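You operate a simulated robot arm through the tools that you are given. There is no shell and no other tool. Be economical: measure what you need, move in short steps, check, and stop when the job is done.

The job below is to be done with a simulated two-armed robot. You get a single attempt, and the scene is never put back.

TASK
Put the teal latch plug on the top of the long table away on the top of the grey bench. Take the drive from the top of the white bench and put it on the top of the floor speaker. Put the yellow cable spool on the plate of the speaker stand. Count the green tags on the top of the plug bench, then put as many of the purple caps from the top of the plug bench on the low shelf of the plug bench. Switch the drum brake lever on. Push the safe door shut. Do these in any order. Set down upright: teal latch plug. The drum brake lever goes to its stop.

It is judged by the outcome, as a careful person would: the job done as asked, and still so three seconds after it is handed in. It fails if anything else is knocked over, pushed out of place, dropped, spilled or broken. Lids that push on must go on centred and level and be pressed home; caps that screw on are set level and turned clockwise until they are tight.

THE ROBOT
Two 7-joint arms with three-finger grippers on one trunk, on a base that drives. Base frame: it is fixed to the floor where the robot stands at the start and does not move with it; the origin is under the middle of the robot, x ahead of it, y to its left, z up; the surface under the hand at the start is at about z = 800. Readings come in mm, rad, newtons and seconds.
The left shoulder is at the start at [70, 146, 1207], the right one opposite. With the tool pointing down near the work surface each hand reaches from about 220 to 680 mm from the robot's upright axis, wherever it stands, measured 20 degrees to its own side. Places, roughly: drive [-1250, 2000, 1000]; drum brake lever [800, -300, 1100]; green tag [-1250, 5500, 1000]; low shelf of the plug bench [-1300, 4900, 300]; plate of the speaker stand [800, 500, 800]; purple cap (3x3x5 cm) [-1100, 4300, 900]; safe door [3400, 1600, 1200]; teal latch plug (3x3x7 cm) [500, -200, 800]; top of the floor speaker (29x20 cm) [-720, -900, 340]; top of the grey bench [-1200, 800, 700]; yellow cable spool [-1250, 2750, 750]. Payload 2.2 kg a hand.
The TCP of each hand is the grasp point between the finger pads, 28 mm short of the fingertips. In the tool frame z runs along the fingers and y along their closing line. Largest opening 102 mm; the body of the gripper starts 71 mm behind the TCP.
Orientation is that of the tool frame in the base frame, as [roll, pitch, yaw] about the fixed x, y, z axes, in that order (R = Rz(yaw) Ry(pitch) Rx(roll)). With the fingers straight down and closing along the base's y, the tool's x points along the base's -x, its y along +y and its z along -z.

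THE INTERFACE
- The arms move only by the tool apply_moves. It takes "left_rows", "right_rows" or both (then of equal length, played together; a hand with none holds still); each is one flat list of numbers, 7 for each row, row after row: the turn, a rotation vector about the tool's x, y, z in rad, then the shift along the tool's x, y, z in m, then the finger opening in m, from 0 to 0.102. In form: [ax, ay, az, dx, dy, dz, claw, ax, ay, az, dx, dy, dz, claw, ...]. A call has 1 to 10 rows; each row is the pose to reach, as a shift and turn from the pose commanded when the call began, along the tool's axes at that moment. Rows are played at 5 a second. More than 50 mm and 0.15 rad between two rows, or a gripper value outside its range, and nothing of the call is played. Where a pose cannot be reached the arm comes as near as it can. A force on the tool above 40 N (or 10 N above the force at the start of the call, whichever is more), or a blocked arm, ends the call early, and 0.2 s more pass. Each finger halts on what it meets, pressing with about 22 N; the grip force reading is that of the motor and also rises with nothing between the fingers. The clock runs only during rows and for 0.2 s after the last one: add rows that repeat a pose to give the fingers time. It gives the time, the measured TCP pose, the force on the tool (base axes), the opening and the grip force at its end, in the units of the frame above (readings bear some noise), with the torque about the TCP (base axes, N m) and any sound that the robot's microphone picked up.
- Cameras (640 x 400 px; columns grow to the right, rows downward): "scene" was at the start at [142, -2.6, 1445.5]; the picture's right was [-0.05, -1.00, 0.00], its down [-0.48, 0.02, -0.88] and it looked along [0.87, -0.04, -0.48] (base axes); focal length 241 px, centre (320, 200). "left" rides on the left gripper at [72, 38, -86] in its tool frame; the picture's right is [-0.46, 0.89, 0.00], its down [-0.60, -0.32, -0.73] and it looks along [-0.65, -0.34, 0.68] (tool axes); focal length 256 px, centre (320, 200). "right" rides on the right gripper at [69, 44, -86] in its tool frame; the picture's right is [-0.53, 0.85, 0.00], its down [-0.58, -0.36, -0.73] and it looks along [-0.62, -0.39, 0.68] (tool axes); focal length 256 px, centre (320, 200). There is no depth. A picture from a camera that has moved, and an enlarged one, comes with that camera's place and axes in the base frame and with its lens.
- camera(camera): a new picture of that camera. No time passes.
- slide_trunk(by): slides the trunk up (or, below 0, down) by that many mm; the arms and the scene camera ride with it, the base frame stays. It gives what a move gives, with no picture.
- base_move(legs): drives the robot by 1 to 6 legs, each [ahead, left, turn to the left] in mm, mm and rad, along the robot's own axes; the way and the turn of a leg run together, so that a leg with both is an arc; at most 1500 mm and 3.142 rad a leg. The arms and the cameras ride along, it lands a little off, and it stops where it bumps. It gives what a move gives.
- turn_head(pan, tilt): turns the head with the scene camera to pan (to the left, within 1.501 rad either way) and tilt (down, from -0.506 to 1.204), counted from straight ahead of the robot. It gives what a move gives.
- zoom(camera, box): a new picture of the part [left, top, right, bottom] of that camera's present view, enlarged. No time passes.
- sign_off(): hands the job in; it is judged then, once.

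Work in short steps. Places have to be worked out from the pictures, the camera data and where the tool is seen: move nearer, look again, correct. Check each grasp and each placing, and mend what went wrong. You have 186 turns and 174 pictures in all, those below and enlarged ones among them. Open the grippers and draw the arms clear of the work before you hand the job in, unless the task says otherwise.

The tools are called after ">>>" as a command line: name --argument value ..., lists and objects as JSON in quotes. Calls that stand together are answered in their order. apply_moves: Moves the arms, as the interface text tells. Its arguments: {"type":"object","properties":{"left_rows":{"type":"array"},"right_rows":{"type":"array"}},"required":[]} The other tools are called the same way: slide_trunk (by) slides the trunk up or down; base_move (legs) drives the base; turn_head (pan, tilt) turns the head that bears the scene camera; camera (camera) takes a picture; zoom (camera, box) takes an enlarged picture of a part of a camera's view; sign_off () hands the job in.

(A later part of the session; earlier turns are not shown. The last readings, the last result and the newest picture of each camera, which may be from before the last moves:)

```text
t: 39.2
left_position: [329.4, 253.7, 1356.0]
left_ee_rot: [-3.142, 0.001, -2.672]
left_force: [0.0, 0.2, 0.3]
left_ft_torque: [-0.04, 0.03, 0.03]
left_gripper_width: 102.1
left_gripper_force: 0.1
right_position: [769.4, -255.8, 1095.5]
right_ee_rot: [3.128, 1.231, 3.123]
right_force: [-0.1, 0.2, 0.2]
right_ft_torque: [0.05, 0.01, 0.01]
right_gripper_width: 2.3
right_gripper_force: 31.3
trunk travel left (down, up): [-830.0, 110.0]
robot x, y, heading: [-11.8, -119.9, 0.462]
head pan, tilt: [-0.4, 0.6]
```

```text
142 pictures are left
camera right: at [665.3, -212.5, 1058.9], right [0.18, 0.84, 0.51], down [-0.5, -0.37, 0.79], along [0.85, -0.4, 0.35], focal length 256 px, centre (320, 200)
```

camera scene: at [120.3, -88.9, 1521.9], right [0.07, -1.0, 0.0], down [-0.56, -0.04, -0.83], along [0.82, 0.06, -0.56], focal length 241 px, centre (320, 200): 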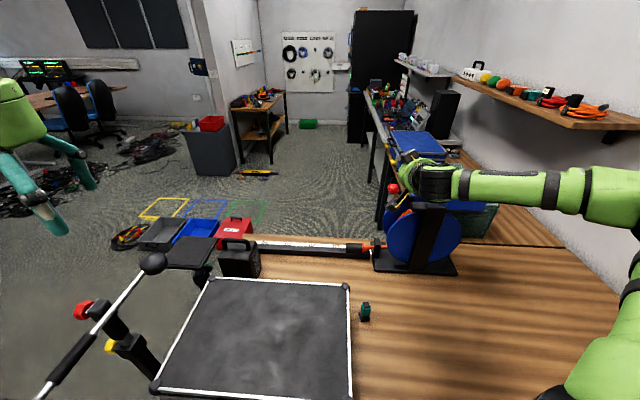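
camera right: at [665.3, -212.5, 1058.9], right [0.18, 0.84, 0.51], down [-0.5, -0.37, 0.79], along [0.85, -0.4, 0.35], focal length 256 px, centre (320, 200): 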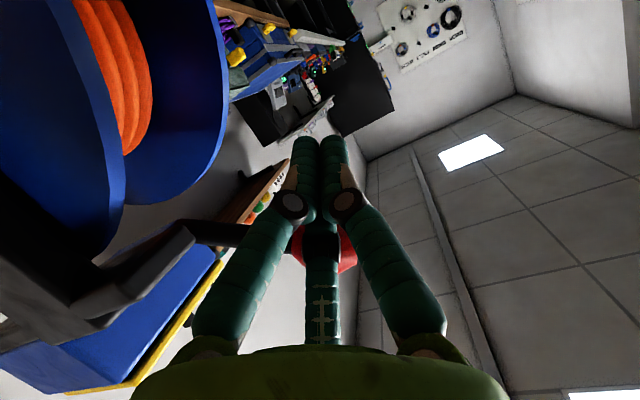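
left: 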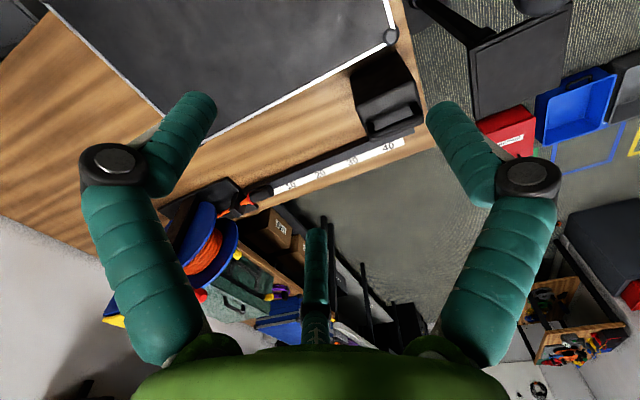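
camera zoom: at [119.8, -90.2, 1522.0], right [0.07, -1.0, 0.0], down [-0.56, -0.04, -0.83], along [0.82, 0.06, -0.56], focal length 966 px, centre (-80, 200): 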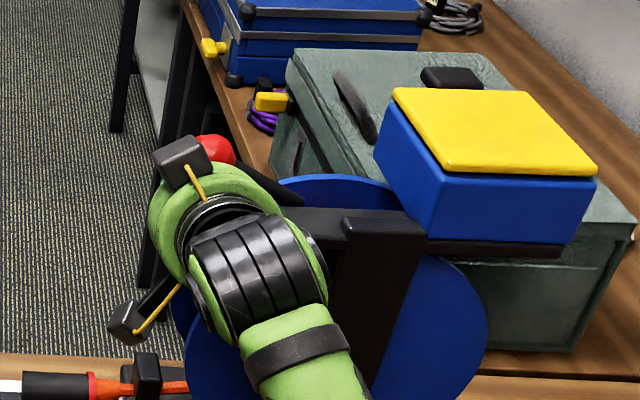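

Fingers are under the knob. Now push it up along the arc in small steps.

>>> apply_moves --right_rows '[0, 0, 0, -0.0127, -0.005, -0.0045, 0, 0, 0, 0, -0.026, -0.01, -0.0092, 0, 0, 0, 0, -0.032, -0.0135, -0.0113, 0, 0, 0, 0, -0.0377, -0.0175, -0.0134, 0, 0, 0, 0, -0.043, -0.022, -0.0153, 0, 0, 0, 0, -0.0486, -0.027, -0.0172, 0]'

>>> zoom --camera "scene" --box '[360, 130, 480, 230]'

```text
t: 40.6
left_position: [329.8, 254.7, 1356.1]
left_ee_rot: [-3.142, 0.001, -2.671]
left_force: [0.0, -0.2, 0.4]
left_ft_torque: [-0.02, 0.0, 0.01]
left_gripper_width: 102.0
left_gripper_force: 0.1
right_position: [770.8, -283.7, 1148.2]
right_ee_rot: [3.129, 1.232, 3.126]
right_force: [0.1, 0.7, 0.7]
right_ft_torque: [-0.05, -0.01, 0.02]
right_gripper_width: 2.4
right_gripper_force: 31.1
trunk travel left (down, up): [-830.0, 110.0]
robot x, y, heading: [-11.4, -120.9, 0.47]
head pan, tilt: [-0.4, 0.6]
```

```text
4.00 times, centred on (420, 180) of scene
camera zoom: at [120.4, -90.0, 1521.9], right [0.07, -1.0, 0.0], down [-0.56, -0.04, -0.83], along [0.82, 0.06, -0.56], focal length 966 px, centre (-80, 280)
```

zoom: 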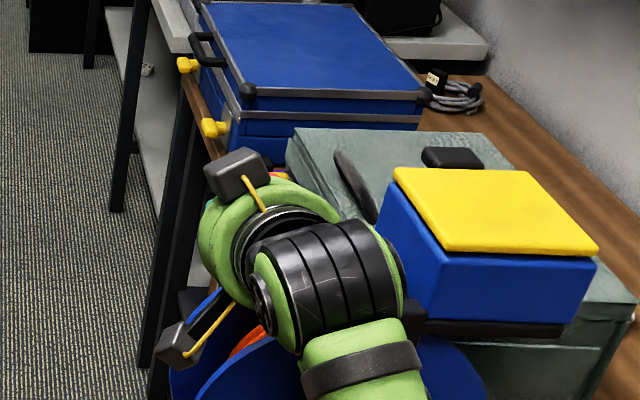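

No resistance. I'll look through the wrist camera to see where the knob is.

>>> camera --camera "right"

```text
140 pictures are left
camera right: at [666.4, -239.6, 1111.5], right [0.18, 0.84, 0.51], down [-0.5, -0.37, 0.79], along [0.85, -0.4, 0.35], focal length 256 px, centre (320, 200)
```

right: 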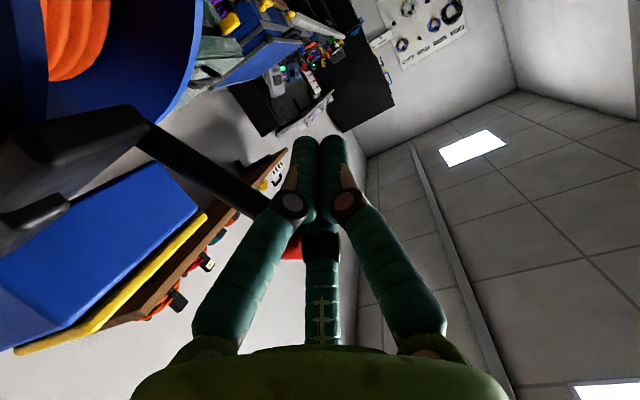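

The lever swings up. Continue along the arc.

>>> apply_moves --right_rows '[0, 0, 0, -0.0074, -0.009, -0.0026, 0, 0, 0, 0, -0.0132, -0.0191, -0.0047, 0, 0, 0, 0, -0.0178, -0.03, -0.0063, 0, 0, 0, 0, -0.0208, -0.0413, -0.0074, 0, 0, 0, 0, -0.0224, -0.0531, -0.008, 0, 0, 0, 0, -0.0224, -0.0649, -0.008, 0, 0, 0, 0, -0.0208, -0.0767, -0.0074, 0]'

>>> camera --camera "right"

>>> zoom --camera "scene" --box '[360, 130, 480, 230]'

```text
t: 42.0
left_position: [328.7, 259.8, 1357.3]
left_ee_rot: [-3.138, -0.001, -2.666]
left_force: [0.7, -1.5, -0.7]
left_ft_torque: [0.09, 0.02, 0.01]
left_gripper_width: 101.8
left_gripper_force: 0.1
right_position: [769.8, -322.4, 1168.9]
right_ee_rot: [3.1, 1.228, -3.14]
right_force: [4.1, 26.4, 5.2]
right_ft_torque: [-0.24, 0.33, 0.1]
right_gripper_width: 2.3
right_gripper_force: 31.5
trunk travel left (down, up): [-830.0, 110.0]
robot x, y, heading: [-12.7, -119.3, 0.476]
head pan, tilt: [-0.4, 0.6]
stopped in row 7 (right hand): the force on the tool passed its limit at 43 N (the readings are from after the stop); the commanded pose is now the measured one
```

```text
139 pictures are left
camera right: at [664.9, -282.8, 1133.5], right [0.15, 0.84, 0.51], down [-0.48, -0.39, 0.78], along [0.86, -0.36, 0.35], focal length 256 px, centre (320, 200)
```

right: 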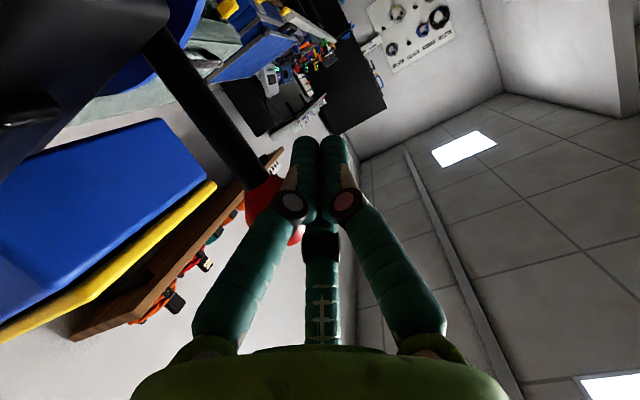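

```text
4.00 times, centred on (420, 180) of scene
camera zoom: at [120.5, -84.8, 1522.0], right [0.08, -1.0, 0.0], down [-0.56, -0.04, -0.82], along [0.82, 0.06, -0.57], focal length 966 px, centre (-80, 280)
```

zoom: 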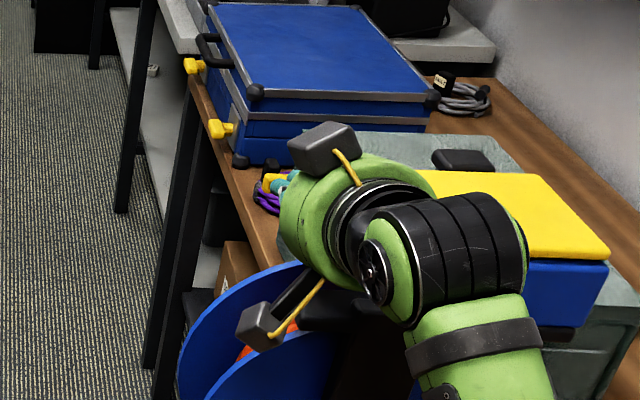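

Firm resistance at near-vertical: that's the stop. Back off and verify the lever stays there.

>>> apply_moves --right_rows '[0, 0, 0, 0, 0.02, 0, 0, 0, 0, 0, 0, 0.03, -0.04, 0, 0, 0, 0, 0, 0.03, -0.085, 0, 0, 0, 0, -0.02, 0.01, -0.12, 0, 0, 0, 0, -0.04, -0.03, -0.13, 0, 0, 0, 0, -0.06, -0.075, -0.13, 0, 0, 0, 0, -0.06, -0.12, -0.13, 0]'

>>> zoom --camera "scene" --box '[360, 130, 480, 230]'

```text
t: 43.6
left_position: [327.8, 254.8, 1357.2]
left_ee_rot: [-3.141, 0.002, -2.667]
left_force: [-0.2, 0.3, 0.6]
left_ft_torque: [0.03, -0.02, -0.02]
left_gripper_width: 102.2
left_gripper_force: 0.1
right_position: [671.6, -460.7, 1265.3]
right_ee_rot: [3.108, 1.226, 3.132]
right_force: [-0.4, -0.8, -0.3]
right_ft_torque: [0.0, 0.0, 0.03]
right_gripper_width: 2.1
right_gripper_force: 31.6
trunk travel left (down, up): [-830.0, 110.0]
robot x, y, heading: [-13.9, -118.8, 0.475]
head pan, tilt: [-0.4, 0.6]
```

```text
4.00 times, centred on (420, 180) of scene
camera zoom: at [120.1, -90.8, 1521.9], right [0.07, -1.0, 0.0], down [-0.56, -0.04, -0.83], along [0.82, 0.06, -0.56], focal length 966 px, centre (-80, 280)
```

zoom: 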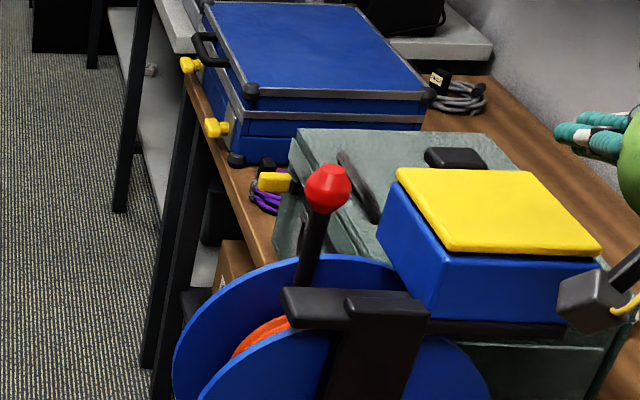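

The lever is upright at its stop and stays. Next the plug: turn the right hand downward again and move toward it.

>>> apply_moves --right_rows '[0, 0.15, 0, 0.018, 0.016, -0.008, 0.05, 0, 0.3, 0, 0.036, 0.032, -0.016, 0.09, 0, 0.45, 0, 0.054, 0.049, -0.025, 0.102, 0, 0.6, 0, 0.073, 0.065, -0.033, 0.102, 0, 0.75, 0, 0.091, 0.081, -0.041, 0.102, 0, 0.9, 0, 0.11, 0.097, -0.05, 0.102, 0, 1.05, 0, 0.128, 0.114, -0.058, 0.102, 0, 1.226, 0, 0.146, 0.13, -0.0665, 0.102, 0, 1.226, 0, 0.146, 0.13, -0.0665, 0.102]'

>>> camera --camera "right"

>>> camera --camera "scene"

```text
refused: row 8 steps farther than a row can; nothing moved
```

```text
136 pictures are left
camera right: at [566.0, -418.7, 1230.7], right [0.16, 0.84, 0.51], down [-0.48, -0.38, 0.79], along [0.86, -0.38, 0.35], focal length 256 px, centre (320, 200)
```

right: 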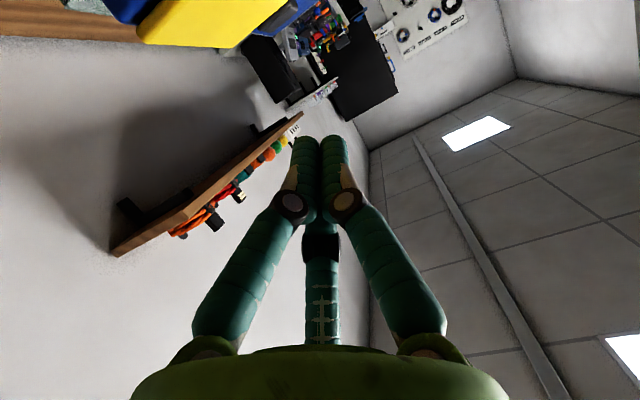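

```text
135 pictures are left
camera scene: at [120.1, -90.8, 1521.9], right [0.07, -1.0, 0.0], down [-0.56, -0.04, -0.83], along [0.82, 0.06, -0.56], focal length 241 px, centre (320, 200)
```

scene: 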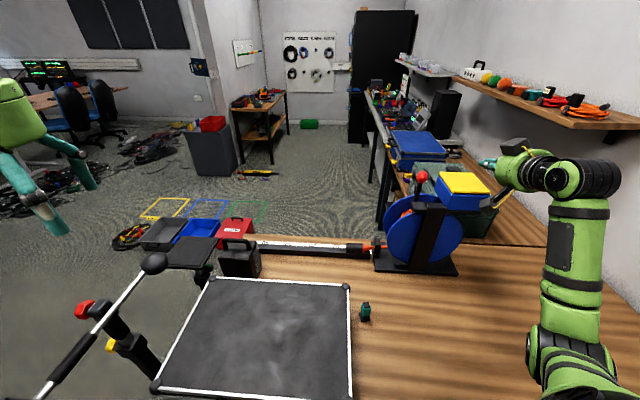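

The last row's turn was slightly over the limit (0.15). I'll resend with finer steps.

>>> apply_moves --right_rows '[0, 0.14, 0, 0.018, 0.016, -0.008, 0.05, 0, 0.28, 0, 0.036, 0.032, -0.016, 0.09, 0, 0.42, 0, 0.054, 0.049, -0.025, 0.102, 0, 0.56, 0, 0.073, 0.065, -0.033, 0.102, 0, 0.7, 0, 0.091, 0.081, -0.041, 0.102, 0, 0.84, 0, 0.11, 0.097, -0.05, 0.102, 0, 0.98, 0, 0.128, 0.114, -0.058, 0.102, 0, 1.11, 0, 0.146, 0.13, -0.0665, 0.102, 0, 1.226, 0, 0.146, 0.13, -0.0665, 0.102]'

>>> camera --camera "right"

>>> zoom --camera "scene" --box '[330, 270, 410, 340]'

```text
t: 45.6
left_position: [329.8, 255.0, 1355.4]
left_ee_rot: [3.141, -0.002, -2.666]
left_force: [-1.2, 0.2, -0.1]
left_ft_torque: [0.01, 0.03, 0.01]
left_gripper_width: 102.1
left_gripper_force: 0.0
right_position: [556.0, -330.0, 1153.8]
right_ee_rot: [3.129, -0.002, -3.122]
right_force: [0.2, 0.2, -0.9]
right_ft_torque: [-0.01, 0.05, 0.01]
right_gripper_width: 102.1
right_gripper_force: 0.1
trunk travel left (down, up): [-830.0, 110.0]
robot x, y, heading: [-13.6, -120.8, 0.475]
head pan, tilt: [-0.4, 0.6]
```

```text
134 pictures are left
camera right: at [486.2, -288.4, 1239.9], right [0.52, 0.86, 0.01], down [0.59, -0.36, 0.73], along [0.62, -0.37, -0.69], focal length 256 px, centre (320, 200)
```

right: 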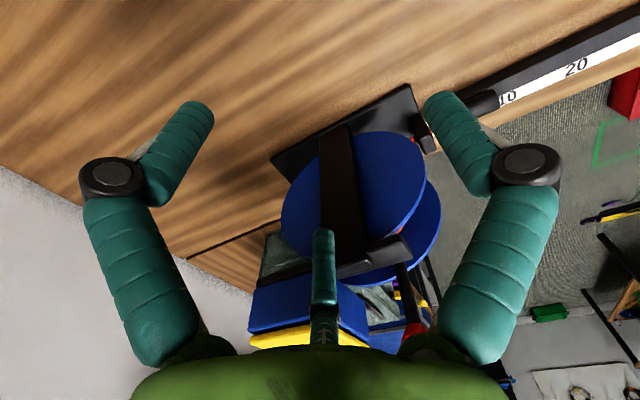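

```text
5.71 times, centred on (370, 305) of scene
camera zoom: at [121.0, -88.9, 1521.8], right [0.07, -1.0, 0.0], down [-0.56, -0.04, -0.82], along [0.82, 0.06, -0.57], focal length 1379 px, centre (34, -400)
```

zoom: 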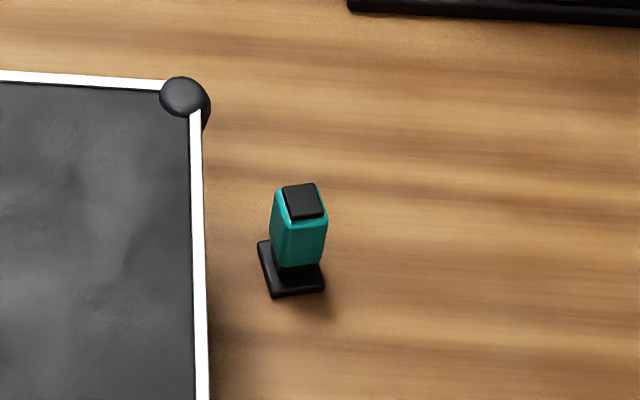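

The plug stands at about [536,-196], top ≈870, turned ≈0.2 rad, close to the case on its left. I'll come over it with a limited opening.

>>> apply_moves --right_rows '[0, 0, -0.06, 0.006, 0.035, 0.03, 0.06, 0, 0, -0.12, 0.012, 0.07, 0.06, 0.06, -0.012, 0, -0.18, 0.02, 0.105, 0.09, 0.06, -0.012, 0, -0.18, 0.02, 0.134, 0.12, 0.06, -0.012, 0, -0.18, 0.02, 0.134, 0.16, 0.06, -0.012, 0, -0.18, 0.02, 0.134, 0.18, 0.06, -0.012, 0, -0.18, 0.02, 0.134, 0.18, 0.06]'

>>> camera --camera "right"

>>> zoom --camera "scene" --box '[310, 240, 430, 340]'

```text
t: 47.2
left_position: [328.9, 256.0, 1356.5]
left_ee_rot: [-3.138, 0.0, -2.667]
left_force: [-0.7, 0.0, 0.3]
left_ft_torque: [-0.02, -0.03, -0.02]
left_gripper_width: 102.4
left_gripper_force: 0.1
right_position: [532.7, -191.9, 975.5]
right_ee_rot: [3.121, 0.001, -2.941]
right_force: [-0.1, 0.1, -0.3]
right_ft_torque: [-0.04, -0.02, 0.01]
right_gripper_width: 59.9
right_gripper_force: 0.1
trunk travel left (down, up): [-830.0, 110.0]
robot x, y, heading: [-13.8, -121.0, 0.477]
head pan, tilt: [-0.4, 0.6]
```

```text
132 pictures are left
camera right: at [456.8, -165.1, 1063.0], right [0.35, 0.93, 0.02], down [0.64, -0.26, 0.72], along [0.68, -0.24, -0.69], focal length 256 px, centre (320, 200)
```

right: 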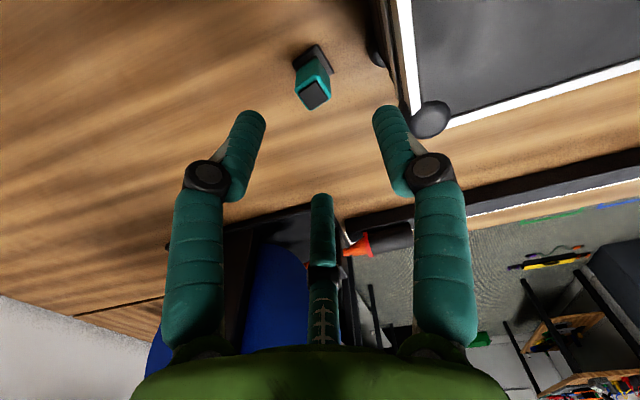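

```text
4.00 times, centred on (370, 290) of scene
camera zoom: at [120.4, -88.1, 1521.9], right [0.07, -1.0, 0.0], down [-0.56, -0.04, -0.83], along [0.82, 0.06, -0.56], focal length 966 px, centre (120, -160)
```

zoom: 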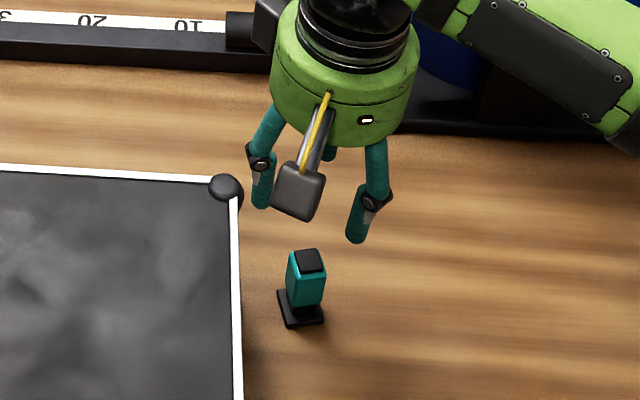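

Wrist view puts the plug top at [537,-195.5]. Zooming to check yaw alignment.

>>> zoom --camera "right" --box '[250, 20, 380, 140]'

```text
3.33 times, centred on (315, 80) of right
camera zoom: at [456.8, -165.1, 1063.0], right [0.35, 0.93, 0.02], down [0.64, -0.26, 0.72], along [0.68, -0.24, -0.69], focal length 853 px, centre (337, 600)
```

zoom: 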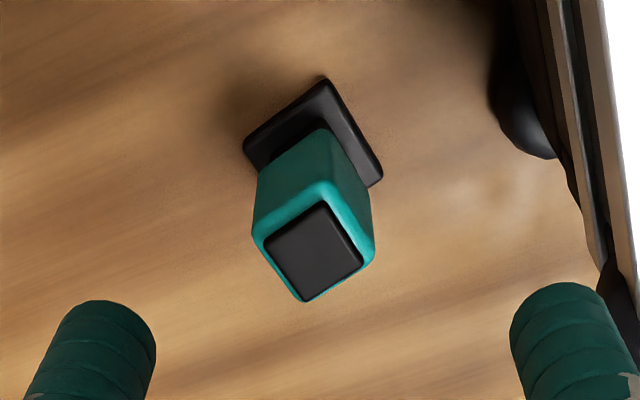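

Yaw ≈0.2 matches the tool. Descend around the plug body, and close.

>>> apply_moves --right_rows '[0.02, 0, 0, -0.0033, -0.0065, 0.03, 0.06, 0.02, 0, 0, -0.0033, -0.007, 0.07, 0.06, 0.02, 0, 0, -0.0033, -0.0075, 0.1, 0.06, 0.02, 0, 0, -0.0033, -0.008, 0.126, 0.06, 0.02, 0, 0, -0.0033, -0.008, 0.126, 0.06]'

>>> camera --camera "right"

>>> zoom --camera "scene" --box '[310, 250, 430, 350]'

```text
t: 48.4
left_position: [329.0, 256.1, 1356.0]
left_ee_rot: [-3.14, 0.001, -2.667]
left_force: [0.3, -0.5, 0.9]
left_ft_torque: [0.0, -0.03, 0.01]
left_gripper_width: 102.2
left_gripper_force: 0.1
right_position: [538.1, -197.3, 848.9]
right_ee_rot: [3.139, 0.004, -2.939]
right_force: [1.1, -0.1, -0.3]
right_ft_torque: [-0.02, -0.01, -0.03]
right_gripper_width: 60.0
right_gripper_force: 0.0
trunk travel left (down, up): [-830.0, 110.0]
robot x, y, heading: [-12.5, -118.8, 0.476]
head pan, tilt: [-0.4, 0.6]
```

```text
129 pictures are left
camera right: at [461.4, -168.7, 934.6], right [0.35, 0.93, 0.0], down [0.64, -0.24, 0.73], along [0.68, -0.26, -0.68], focal length 256 px, centre (320, 200)
```

right: 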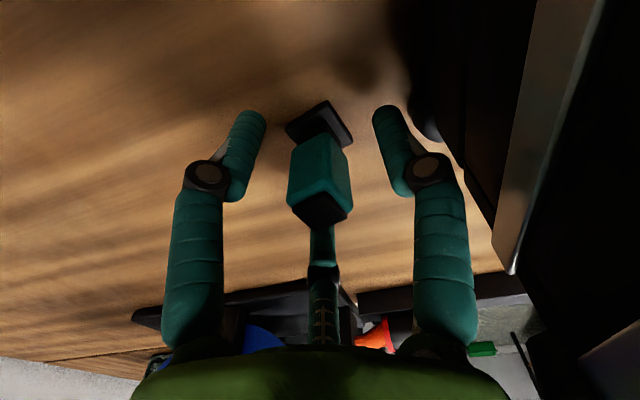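

```text
4.00 times, centred on (370, 300) of scene
camera zoom: at [120.4, -88.9, 1521.9], right [0.07, -1.0, 0.0], down [-0.56, -0.04, -0.83], along [0.82, 0.06, -0.56], focal length 966 px, centre (120, -200)
```

zoom: 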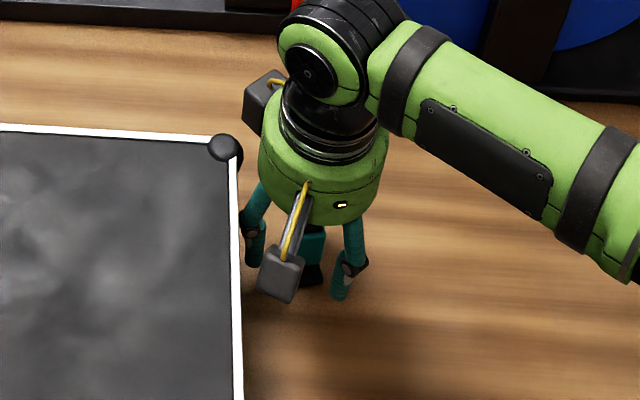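

Centred. Close and lift.

>>> apply_moves --right_rows '[0, 0, 0, 0, 0, 0, 0.02, 0, 0, 0, 0, 0, 0, 0.02, 0, 0, 0, 0, 0, 0, 0.02, 0, 0, 0, 0, 0, -0.03, 0.02, 0, 0, 0, 0, 0, -0.08, 0.02, 0, 0, 0, 0, 0, -0.13, 0.02, 0, 0, 0, 0, 0, -0.18, 0.02, 0, 0, 0, 0, 0, -0.23, 0.02]'

>>> camera --camera "right"

```text
t: 50.2
left_position: [327.3, 256.0, 1356.7]
left_ee_rot: [-3.139, 0.001, -2.668]
left_force: [-0.4, -0.4, 0.6]
left_ft_torque: [-0.01, 0.0, -0.02]
left_gripper_width: 102.0
left_gripper_force: 0.0
right_position: [536.7, -200.1, 1079.9]
right_ee_rot: [3.139, -0.002, -2.94]
right_force: [1.5, -0.3, -0.3]
right_ft_torque: [0.03, -0.02, -0.02]
right_gripper_width: 28.7
right_gripper_force: 6.5
trunk travel left (down, up): [-830.0, 110.0]
robot x, y, heading: [-13.1, -119.5, 0.472]
head pan, tilt: [-0.4, 0.6]
```

```text
127 pictures are left
camera right: at [459.9, -171.1, 1166.0], right [0.35, 0.94, 0.0], down [0.64, -0.24, 0.73], along [0.68, -0.26, -0.68], focal length 256 px, centre (320, 200)
```

right: 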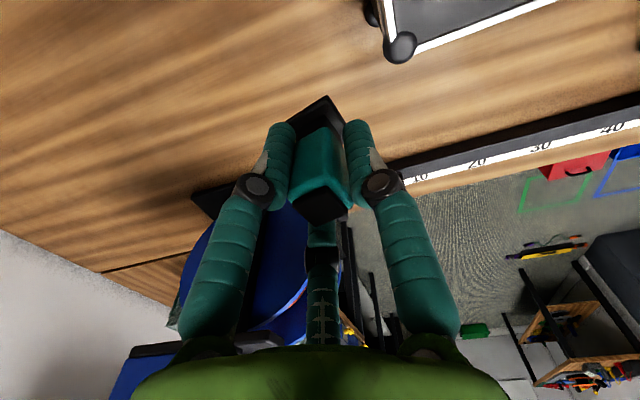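

Plug is held. I'll raise the trunk, tuck the hand in a bit, and look at the space behind-left before driving.

>>> apply_moves --right_rows '[0, 0, 0, 0.045, 0.01, 0, 0.005, 0, 0, 0, 0.09, 0.02, 0, 0.005, 0, 0, 0, 0.13, 0.03, 0, 0.005, 0, 0, 0, 0.13, 0.03, 0, 0.005]'

>>> slide_trunk --by 110

>>> turn_head --pan 1.5 --tilt 0.5

>>> camera --camera "scene"

>>> turn_head --pan -1.5 --tilt 0.5

>>> camera --camera "scene"

```text
t: 51.2
left_position: [328.7, 255.0, 1355.5]
left_ee_rot: [-3.141, 0.0, -2.666]
left_force: [-0.2, -0.4, 0.0]
left_ft_torque: [-0.05, 0.02, -0.02]
left_gripper_width: 102.1
left_gripper_force: 0.2
right_position: [404.0, -196.4, 1076.9]
right_ee_rot: [3.14, 0.001, -2.942]
right_force: [-0.4, -0.1, -1.4]
right_ft_torque: [0.02, 0.0, 0.01]
right_gripper_width: 28.2
right_gripper_force: 17.5
trunk travel left (down, up): [-830.0, 110.0]
robot x, y, heading: [-13.8, -121.8, 0.472]
head pan, tilt: [-0.4, 0.6]
```

```text
t: 52.6
left_position: [329.1, 256.6, 1466.5]
left_ee_rot: [-3.141, 0.0, -2.667]
left_force: [-1.2, -1.2, -0.4]
left_ft_torque: [0.02, 0.0, 0.02]
left_gripper_width: 102.0
left_gripper_force: 0.1
right_position: [405.0, -196.0, 1187.0]
right_ee_rot: [3.14, 0.002, -2.941]
right_force: [-0.6, 0.5, -0.3]
right_ft_torque: [0.03, -0.05, 0.02]
right_gripper_width: 28.5
right_gripper_force: 17.5
trunk travel left (down, up): [-940.0, 0.0]
robot x, y, heading: [-16.4, -118.9, 0.477]
head pan, tilt: [-0.4, 0.6]
```

```text
t: 54.5
left_position: [329.5, 255.3, 1465.5]
left_ee_rot: [3.141, 0.0, -2.665]
left_force: [0.4, -0.3, 0.2]
left_ft_torque: [-0.01, 0.05, 0.03]
left_gripper_width: 102.3
left_gripper_force: 0.0
right_position: [404.4, -196.2, 1186.6]
right_ee_rot: [3.139, 0.002, -2.94]
right_force: [0.6, -1.2, -1.1]
right_ft_torque: [0.01, 0.03, 0.0]
right_gripper_width: 28.4
right_gripper_force: 17.3
trunk travel left (down, up): [-940.0, 0.0]
robot x, y, heading: [-17.8, -123.4, 0.473]
head pan, tilt: [1.499, 0.499]
```

```text
126 pictures are left
camera scene: at [-3.1, -11.6, 1641.0], right [0.92, 0.39, 0.0], down [0.19, -0.44, -0.88], along [-0.34, 0.81, -0.48], focal length 241 px, centre (320, 200)
```

scene: 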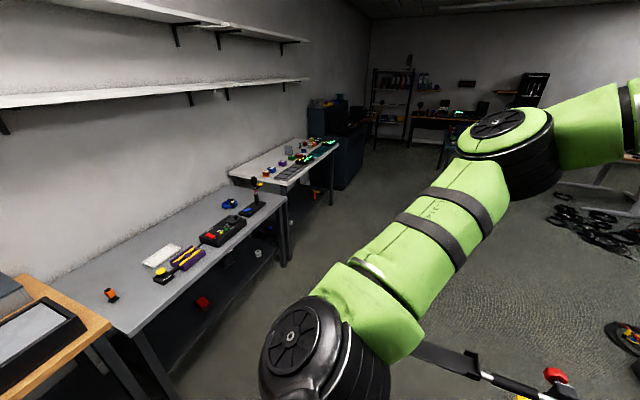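

```text
t: 57.1
left_position: [329.1, 254.0, 1466.6]
left_ee_rot: [3.141, 0.002, -2.667]
left_force: [0.2, 0.3, -0.6]
left_ft_torque: [0.02, 0.01, -0.05]
left_gripper_width: 102.0
left_gripper_force: 0.1
right_position: [403.9, -196.2, 1186.0]
right_ee_rot: [3.139, 0.002, -2.94]
right_force: [-0.6, 0.3, -0.8]
right_ft_torque: [-0.02, -0.01, 0.0]
right_gripper_width: 28.3
right_gripper_force: 17.2
trunk travel left (down, up): [-940.0, 0.0]
robot x, y, heading: [-12.8, -122.4, 0.473]
head pan, tilt: [-1.499, 0.499]
```

```text
125 pictures are left
camera scene: at [79.5, -173.1, 1641.0], right [-0.86, -0.52, 0.0], down [-0.25, 0.41, -0.88], along [0.46, -0.75, -0.48], focal length 241 px, centre (320, 200)
```

scene: 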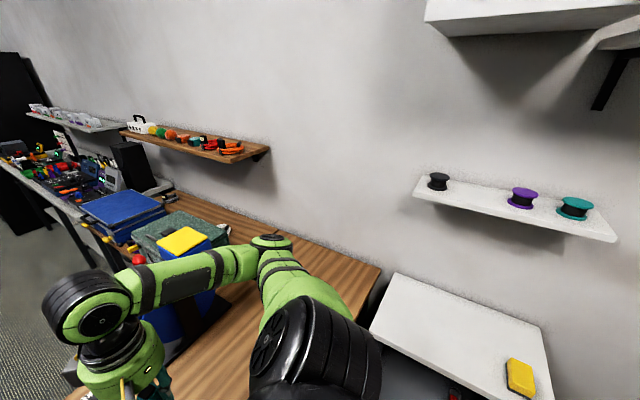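

The grey bench runs along x≈-950 and beyond, y≈215–1420. I'll turn to face −x and drive to stand in front of it.

>>> base_move --legs '[[-60, 0, 0], [0, 0, 1.334], [0, 0, 1.334], [300, -310, 0], [230, -310, 0]]'

>>> turn_head --pan -0.2 --tilt 0.7

>>> camera --camera "scene"

```text
t: 69.0
left_position: [-1076.6, 297.5, 1465.4]
left_ee_rot: [-3.139, 0.002, -0.003]
left_force: [1.4, 0.8, 0.7]
left_ft_torque: [0.02, 0.0, 0.03]
left_gripper_width: 101.7
left_gripper_force: 0.0
right_position: [-935.6, 736.3, 1187.9]
right_ee_rot: [3.141, 0.004, -0.275]
right_force: [-0.3, 0.0, 0.1]
right_ft_torque: [0.01, 0.0, 0.03]
right_gripper_width: 28.2
right_gripper_force: 17.0
trunk travel left (down, up): [-940.0, 0.0]
robot x, y, heading: [-602.2, 481.2, 3.137]
head pan, tilt: [-1.499, 0.499]
```

```text
t: 70.5
left_position: [-1077.8, 302.1, 1465.4]
left_ee_rot: [-3.141, 0.0, -0.002]
left_force: [0.0, 0.1, -0.1]
left_ft_torque: [-0.01, 0.0, -0.03]
left_gripper_width: 102.2
left_gripper_force: 0.1
right_position: [-938.4, 736.9, 1187.8]
right_ee_rot: [3.137, 0.002, -0.275]
right_force: [-0.3, 0.3, -0.6]
right_ft_torque: [0.02, 0.02, -0.02]
right_gripper_width: 28.3
right_gripper_force: 17.3
trunk travel left (down, up): [-940.0, 0.0]
robot x, y, heading: [-603.9, 480.0, 3.137]
head pan, tilt: [-0.201, 0.7]
```

```text
124 pictures are left
camera scene: at [-734.1, 497.8, 1623.2], right [0.2, 0.98, 0.0], down [0.63, -0.13, -0.76], along [-0.75, 0.16, -0.64], focal length 241 px, centre (320, 200)
```

scene: 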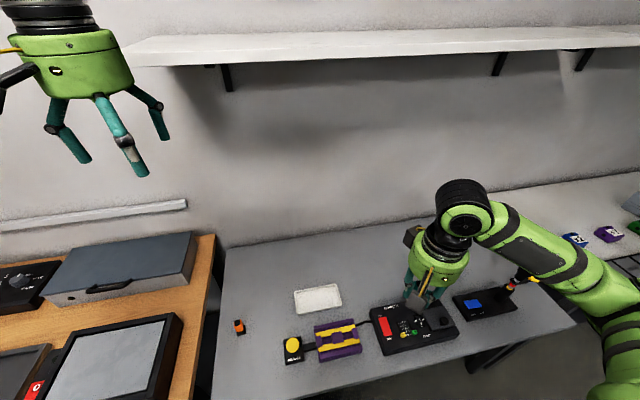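

There's clear space on the front-left of the bench around [-1030,350]. I'll strafe left a little and lower the trunk.

>>> base_move --legs '[[0, 110, 0]]'

>>> slide_trunk --by -250

>>> turn_head --pan 0.0 --tilt 1.0

>>> camera --camera "scene"

```text
t: 71.7
left_position: [-1078.6, 198.0, 1466.5]
left_ee_rot: [3.136, 0.0, -0.004]
left_force: [-0.1, 1.1, 0.0]
left_ft_torque: [-0.05, -0.02, 0.03]
left_gripper_width: 101.7
left_gripper_force: 0.0
right_position: [-939.1, 633.3, 1185.5]
right_ee_rot: [3.135, 0.001, -0.274]
right_force: [-0.2, 0.8, -1.2]
right_ft_torque: [-0.06, 0.02, 0.0]
right_gripper_width: 28.4
right_gripper_force: 17.6
trunk travel left (down, up): [-940.0, 0.0]
robot x, y, heading: [-603.4, 366.7, 3.143]
head pan, tilt: [-0.201, 0.7]
```

```text
t: 74.2
left_position: [-1078.2, 191.3, 1215.9]
left_ee_rot: [3.142, 0.0, -0.005]
left_force: [0.1, 0.6, -0.2]
left_ft_torque: [0.01, -0.03, 0.0]
left_gripper_width: 102.0
left_gripper_force: 0.1
right_position: [-937.8, 627.3, 936.8]
right_ee_rot: [3.14, 0.001, -0.276]
right_force: [-0.3, 0.6, -0.5]
right_ft_torque: [0.0, 0.01, -0.01]
right_gripper_width: 28.5
right_gripper_force: 17.4
trunk travel left (down, up): [-690.0, 250.0]
robot x, y, heading: [-599.7, 364.7, 3.14]
head pan, tilt: [-0.201, 0.7]
```

```text
t: 75.0
left_position: [-1079.8, 191.0, 1216.3]
left_ee_rot: [3.141, -0.001, -0.004]
left_force: [-0.5, 0.2, 0.2]
left_ft_torque: [0.02, 0.01, 0.03]
left_gripper_width: 102.1
left_gripper_force: 0.2
right_position: [-939.1, 627.7, 936.9]
right_ee_rot: [3.139, 0.001, -0.275]
right_force: [-1.1, 0.8, -0.5]
right_ft_torque: [0.0, 0.03, 0.03]
right_gripper_width: 28.3
right_gripper_force: 17.3
trunk travel left (down, up): [-690.0, 250.0]
robot x, y, heading: [-606.6, 370.9, 3.137]
head pan, tilt: [0.0, 1.0]
```

```text
123 pictures are left
camera scene: at [-720.8, 369.8, 1349.9], right [0.0, 1.0, 0.0], down [0.84, 0.0, -0.54], along [-0.54, 0.0, -0.84], focal length 241 px, centre (320, 200)
```

scene: 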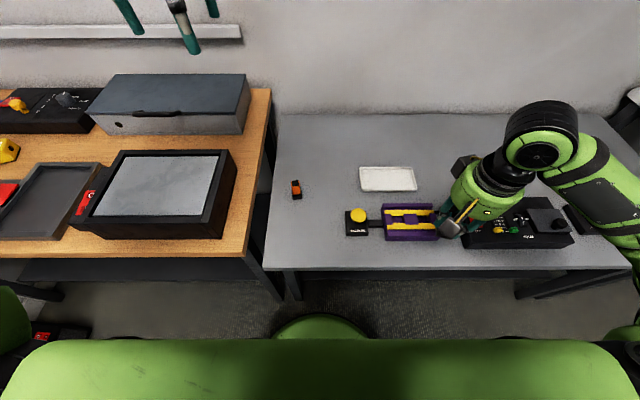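

Target [-1020,345]. Move the plug across at this height.

>>> apply_moves --right_rows '[0, 0, 0, 0, 0.042, 0, 0.005, 0, 0, 0, 0, 0.084, 0, 0.005, 0, 0, 0, 0, 0.126, 0, 0.005, 0, 0, 0, 0, 0.168, 0, 0.005, 0, 0, 0, 0, 0.21, 0, 0.005, 0, 0, 0, 0, 0.252, 0, 0.005, 0, 0, 0, -0.002, 0.2945, 0, 0.005, 0, 0, 0, -0.002, 0.2945, 0.04, 0.005, 0, 0, 0, -0.002, 0.2945, 0.08, 0.005, 0, 0, 0, -0.002, 0.2945, 0.12, 0.005]'

>>> camera --camera "scene"

>>> camera --camera "right"

```text
t: 77.2
left_position: [-1078.3, 191.0, 1216.9]
left_ee_rot: [3.141, 0.0, -0.004]
left_force: [0.3, 0.5, -0.8]
left_ft_torque: [0.02, 0.01, -0.02]
left_gripper_width: 102.1
left_gripper_force: 0.1
right_position: [-1021.7, 344.4, 818.7]
right_ee_rot: [3.138, 0.002, -0.277]
right_force: [-0.4, 0.6, -0.6]
right_ft_torque: [0.03, -0.01, 0.01]
right_gripper_width: 28.5
right_gripper_force: 17.3
trunk travel left (down, up): [-690.0, 250.0]
robot x, y, heading: [-602.1, 365.8, 3.133]
head pan, tilt: [0.0, 1.0]
```

```text
122 pictures are left
camera scene: at [-720.9, 369.4, 1349.9], right [0.0, 1.0, 0.0], down [0.84, 0.0, -0.54], along [-0.54, 0.0, -0.84], focal length 241 px, centre (320, 200)
```

scene: 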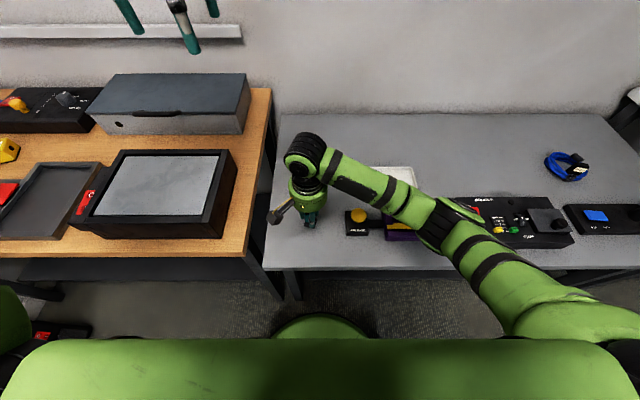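

```text
121 pictures are left
camera right: at [-966.6, 283.1, 904.3], right [-0.74, -0.67, 0.0], down [-0.45, 0.51, 0.73], along [-0.49, 0.54, -0.68], focal length 256 px, centre (320, 200)
```

right: 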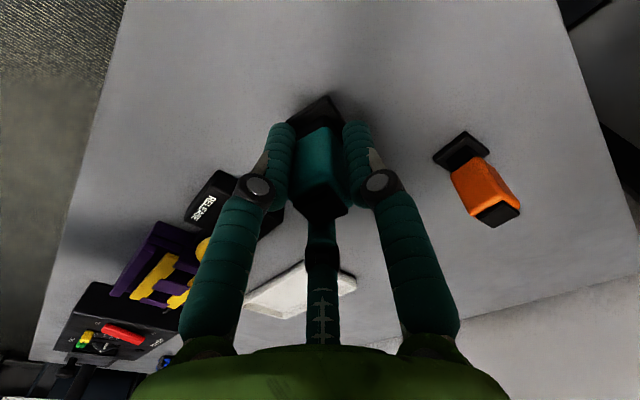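

Lower gently to near the surface.

>>> apply_moves --right_rows '[0, 0, 0, 0, 0, 0.03, 0.005, 0, 0, 0, 0, 0, 0.055, 0.005, 0, 0, 0, 0, 0, 0.062, 0.005, 0, 0, 0, 0, 0, 0.066, 0.005, 0, 0, 0, 0, 0, 0.066, 0.005]'

>>> zoom --camera "right" --box '[240, 60, 420, 240]'

```text
t: 77.9
left_position: [-1076.6, 191.2, 1216.9]
left_ee_rot: [-3.141, 0.001, -0.003]
left_force: [-0.1, -0.2, -0.9]
left_ft_torque: [0.03, -0.04, -0.03]
left_gripper_width: 101.9
left_gripper_force: 0.0
right_position: [-1022.8, 341.1, 773.9]
right_ee_rot: [3.131, 0.01, -0.274]
right_force: [4.3, 0.8, 13.7]
right_ft_torque: [0.26, -0.28, -0.04]
right_gripper_width: 27.9
right_gripper_force: 17.1
trunk travel left (down, up): [-690.0, 250.0]
robot x, y, heading: [-600.3, 370.2, 3.137]
head pan, tilt: [0.0, 1.0]
stopped in row 3 (right hand): the force on the tool passed its limit at 55 N (the readings are from after the stop); the commanded pose is now the measured one
```

```text
2.22 times, centred on (330, 150) of right
camera zoom: at [-966.9, 281.5, 859.9], right [-0.74, -0.67, 0.01], down [-0.45, 0.51, 0.73], along [-0.5, 0.54, -0.68], focal length 569 px, centre (298, 311)
```

zoom: 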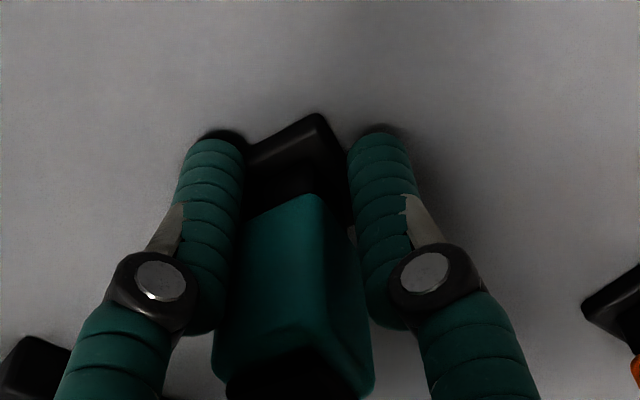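

Contact: the plug's base is on the bench (top ≈725). Ease the pressure, open, then lift away straight.

>>> apply_moves --right_rows '[0, 0, 0, 0, 0, -0.001, 0.005, 0, 0, 0, 0, 0, -0.001, 0.03, 0, 0, 0, 0, 0, -0.001, 0.045, 0, 0, 0, 0, 0, -0.001, 0.06, 0, 0, 0, 0, 0, -0.001, 0.07, 0, 0, 0, 0, 0, -0.001, 0.07, 0, 0, 0, 0, 0, -0.04, 0.07, 0, 0, 0, 0, 0, -0.09, 0.07, 0, 0, 0, 0, 0, -0.14, 0.07]'

>>> camera --camera "right"

```text
t: 79.9
left_position: [-1078.6, 192.1, 1215.5]
left_ee_rot: [3.141, 0.0, -0.005]
left_force: [0.8, -0.2, -0.4]
left_ft_torque: [-0.01, -0.03, 0.01]
left_gripper_width: 102.1
left_gripper_force: 0.0
right_position: [-1020.2, 345.5, 911.0]
right_ee_rot: [3.135, 0.003, -0.276]
right_force: [1.4, -0.8, 0.7]
right_ft_torque: [-0.02, 0.03, -0.01]
right_gripper_width: 70.0
right_gripper_force: 0.0
trunk travel left (down, up): [-690.0, 250.0]
robot x, y, heading: [-604.4, 369.8, 3.143]
head pan, tilt: [0.0, 1.0]
```

```text
119 pictures are left
camera right: at [-964.5, 284.3, 996.9], right [-0.74, -0.67, 0.01], down [-0.45, 0.51, 0.73], along [-0.49, 0.54, -0.68], focal length 256 px, centre (320, 200)
```

right: 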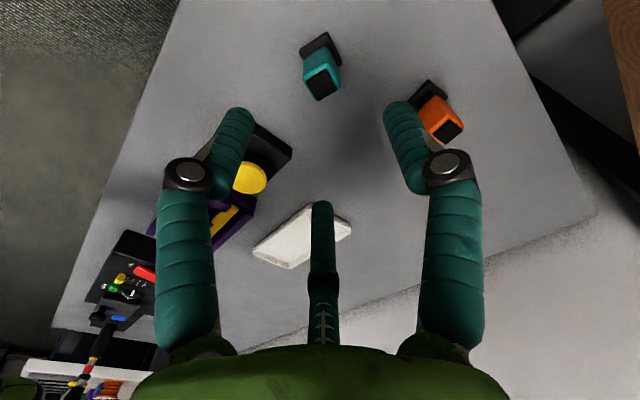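

The plug stands upright. Now raise the hand, back away, and look along +y toward the white bench and beyond.

>>> apply_moves --right_rows '[0, 0, 0, 0, 0, -0.05, 0.07, 0, 0, 0, 0.03, -0.03, -0.09, 0.08, 0, 0, 0, 0.06, -0.06, -0.11, 0.102, 0, 0, 0, 0.06, -0.11, -0.11, 0.102, 0, 0, 0, 0.06, -0.16, -0.11, 0.102, 0, 0, 0, 0.06, -0.21, -0.11, 0.102]'

>>> base_move --legs '[[-250, 0, 0]]'

>>> slide_trunk --by 250

>>> turn_head --pan -1.1 --tilt 0.45

>>> camera --camera "scene"

```text
refused: row 2 steps farther than a row can; nothing moved
```

```text
t: 81.7
left_position: [-831.4, 189.5, 1216.2]
left_ee_rot: [3.141, -0.002, 0.0]
left_force: [-0.5, 0.0, 0.1]
left_ft_torque: [0.01, 0.03, 0.01]
left_gripper_width: 101.8
left_gripper_force: 0.2
right_position: [-772.3, 342.4, 911.5]
right_ee_rot: [3.131, 0.006, -0.272]
right_force: [0.3, -1.0, 0.4]
right_ft_torque: [-0.02, -0.02, 0.01]
right_gripper_width: 70.0
right_gripper_force: 0.1
trunk travel left (down, up): [-690.0, 250.0]
robot x, y, heading: [-351.6, 368.7, 3.143]
head pan, tilt: [0.0, 1.0]
```

```text
t: 84.3
left_position: [-830.5, 188.8, 1465.8]
left_ee_rot: [-3.141, 0.001, 0.0]
left_force: [-0.5, -0.9, 0.8]
left_ft_torque: [0.02, -0.01, 0.01]
left_gripper_width: 102.1
left_gripper_force: 0.1
right_position: [-772.6, 341.7, 1161.4]
right_ee_rot: [3.134, 0.008, -0.272]
right_force: [0.7, 0.5, 0.2]
right_ft_torque: [-0.02, 0.02, -0.06]
right_gripper_width: 69.9
right_gripper_force: 0.0
trunk travel left (down, up): [-940.0, 0.0]
robot x, y, heading: [-350.2, 368.3, 3.142]
head pan, tilt: [0.0, 1.0]
```

```text
t: 85.6
left_position: [-829.3, 189.1, 1465.9]
left_ee_rot: [-3.141, 0.001, 0.0]
left_force: [0.3, -0.1, 0.2]
left_ft_torque: [0.0, 0.0, 0.03]
left_gripper_width: 102.1
left_gripper_force: 0.1
right_position: [-771.4, 342.3, 1159.2]
right_ee_rot: [3.133, 0.008, -0.272]
right_force: [0.8, 0.5, -0.3]
right_ft_torque: [0.01, 0.0, 0.01]
right_gripper_width: 70.2
right_gripper_force: 0.0
trunk travel left (down, up): [-940.0, 0.0]
robot x, y, heading: [-357.0, 367.7, 3.139]
head pan, tilt: [-1.1, 0.45]
```

```text
118 pictures are left
camera scene: at [-444.7, 450.5, 1645.4], right [0.89, 0.45, 0.0], down [0.2, -0.39, -0.9], along [-0.41, 0.8, -0.44], focal length 241 px, centre (320, 200)
```

scene: 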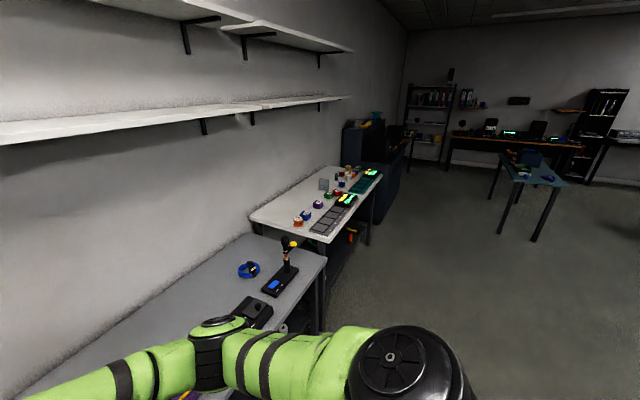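

Tuck the right hand to its side, then strafe along the wall to the white bench for a look at it.

>>> apply_moves --right_rows '[0, 0, 0, 0.02, -0.04, 0, 0.07, 0, 0, 0, 0.02, -0.085, 0, 0.08, 0, 0, 0, 0.02, -0.13, 0, 0.102, 0, 0, 0, 0.02, -0.175, 0, 0.102, 0, 0, 0, 0.02, -0.22, 0, 0.102]'

>>> base_move --legs '[[0, -1450, 0]]'

>>> turn_head --pan -0.1 --tilt 0.6

>>> camera --camera "scene"

>>> turn_head --pan -1.2 --tilt 0.5

>>> camera --camera "scene"

```text
t: 86.8
left_position: [-827.2, 191.9, 1467.0]
left_ee_rot: [3.14, 0.001, 0.0]
left_force: [0.3, -0.2, 1.1]
left_ft_torque: [-0.05, -0.01, 0.05]
left_gripper_width: 102.0
left_gripper_force: 0.1
right_position: [-690.7, 552.6, 1160.1]
right_ee_rot: [3.132, 0.007, -0.27]
right_force: [0.3, -0.2, -0.6]
right_ft_torque: [-0.06, 0.05, 0.01]
right_gripper_width: 102.0
right_gripper_force: 0.0
trunk travel left (down, up): [-940.0, 0.0]
robot x, y, heading: [-357.9, 369.3, 3.138]
head pan, tilt: [-1.1, 0.45]
```

```text
t: 94.1
left_position: [-835.3, 1653.8, 1466.1]
left_ee_rot: [-3.141, 0.0, 0.011]
left_force: [-0.1, -0.2, -0.9]
left_ft_torque: [0.03, 0.01, 0.03]
left_gripper_width: 102.0
left_gripper_force: 0.1
right_position: [-703.6, 2017.1, 1159.7]
right_ee_rot: [3.133, 0.007, -0.259]
right_force: [-0.2, 0.5, 0.1]
right_ft_torque: [0.03, -0.01, 0.02]
right_gripper_width: 102.0
right_gripper_force: 0.0
trunk travel left (down, up): [-940.0, 0.0]
robot x, y, heading: [-361.2, 1842.3, -3.132]
head pan, tilt: [-1.1, 0.45]
```

```text
t: 95.4
left_position: [-835.5, 1655.0, 1465.6]
left_ee_rot: [-3.14, 0.001, 0.011]
left_force: [0.2, 0.2, 0.0]
left_ft_torque: [0.01, -0.01, 0.01]
left_gripper_width: 102.1
left_gripper_force: 0.0
right_position: [-703.3, 2016.4, 1158.9]
right_ee_rot: [3.134, 0.01, -0.26]
right_force: [-0.4, 0.9, 0.3]
right_ft_torque: [-0.01, -0.04, 0.0]
right_gripper_width: 101.9
right_gripper_force: 0.0
trunk travel left (down, up): [-940.0, 0.0]
robot x, y, heading: [-359.8, 1841.5, -3.125]
head pan, tilt: [-0.099, 0.6]
```

```text
117 pictures are left
camera scene: at [-498.5, 1848.0, 1631.9], right [0.09, 1.0, 0.0], down [0.56, -0.05, -0.83], along [-0.82, 0.07, -0.56], focal length 241 px, centre (320, 200)
```

scene: 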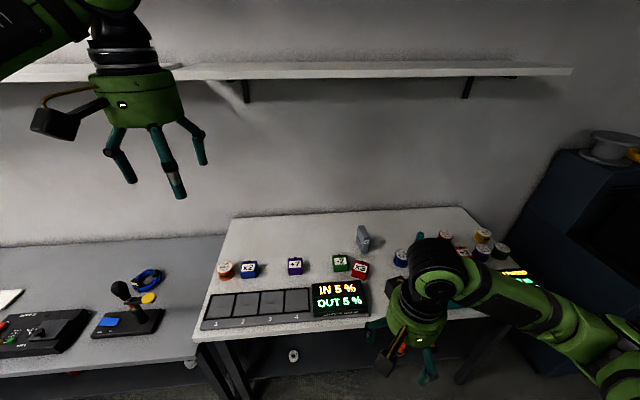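

```text
t: 96.7
left_position: [-835.0, 1655.0, 1465.0]
left_ee_rot: [3.141, 0.0, 0.013]
left_force: [-1.0, -1.2, 1.1]
left_ft_torque: [-0.01, 0.0, -0.01]
left_gripper_width: 102.0
left_gripper_force: 0.0
right_position: [-703.1, 2017.3, 1159.9]
right_ee_rot: [3.131, 0.008, -0.261]
right_force: [0.0, 0.0, 0.5]
right_ft_torque: [0.01, -0.03, -0.04]
right_gripper_width: 102.1
right_gripper_force: 0.1
trunk travel left (down, up): [-940.0, 0.0]
robot x, y, heading: [-362.7, 1841.6, -3.13]
head pan, tilt: [-1.201, 0.499]
```

```text
116 pictures are left
camera scene: at [-444.5, 1924.8, 1641.0], right [0.93, 0.37, 0.0], down [0.18, -0.44, -0.88], along [-0.33, 0.81, -0.48], focal length 241 px, centre (320, 200)
```

scene: 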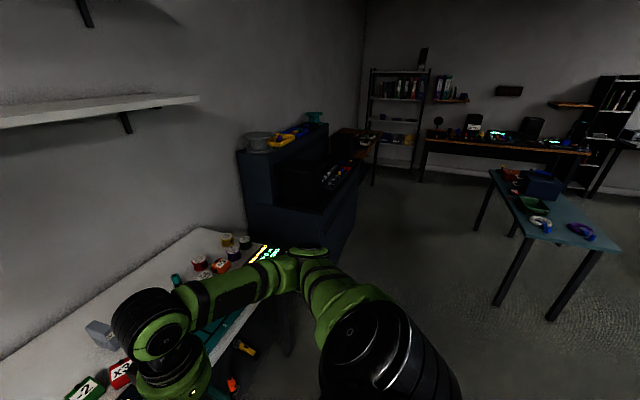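

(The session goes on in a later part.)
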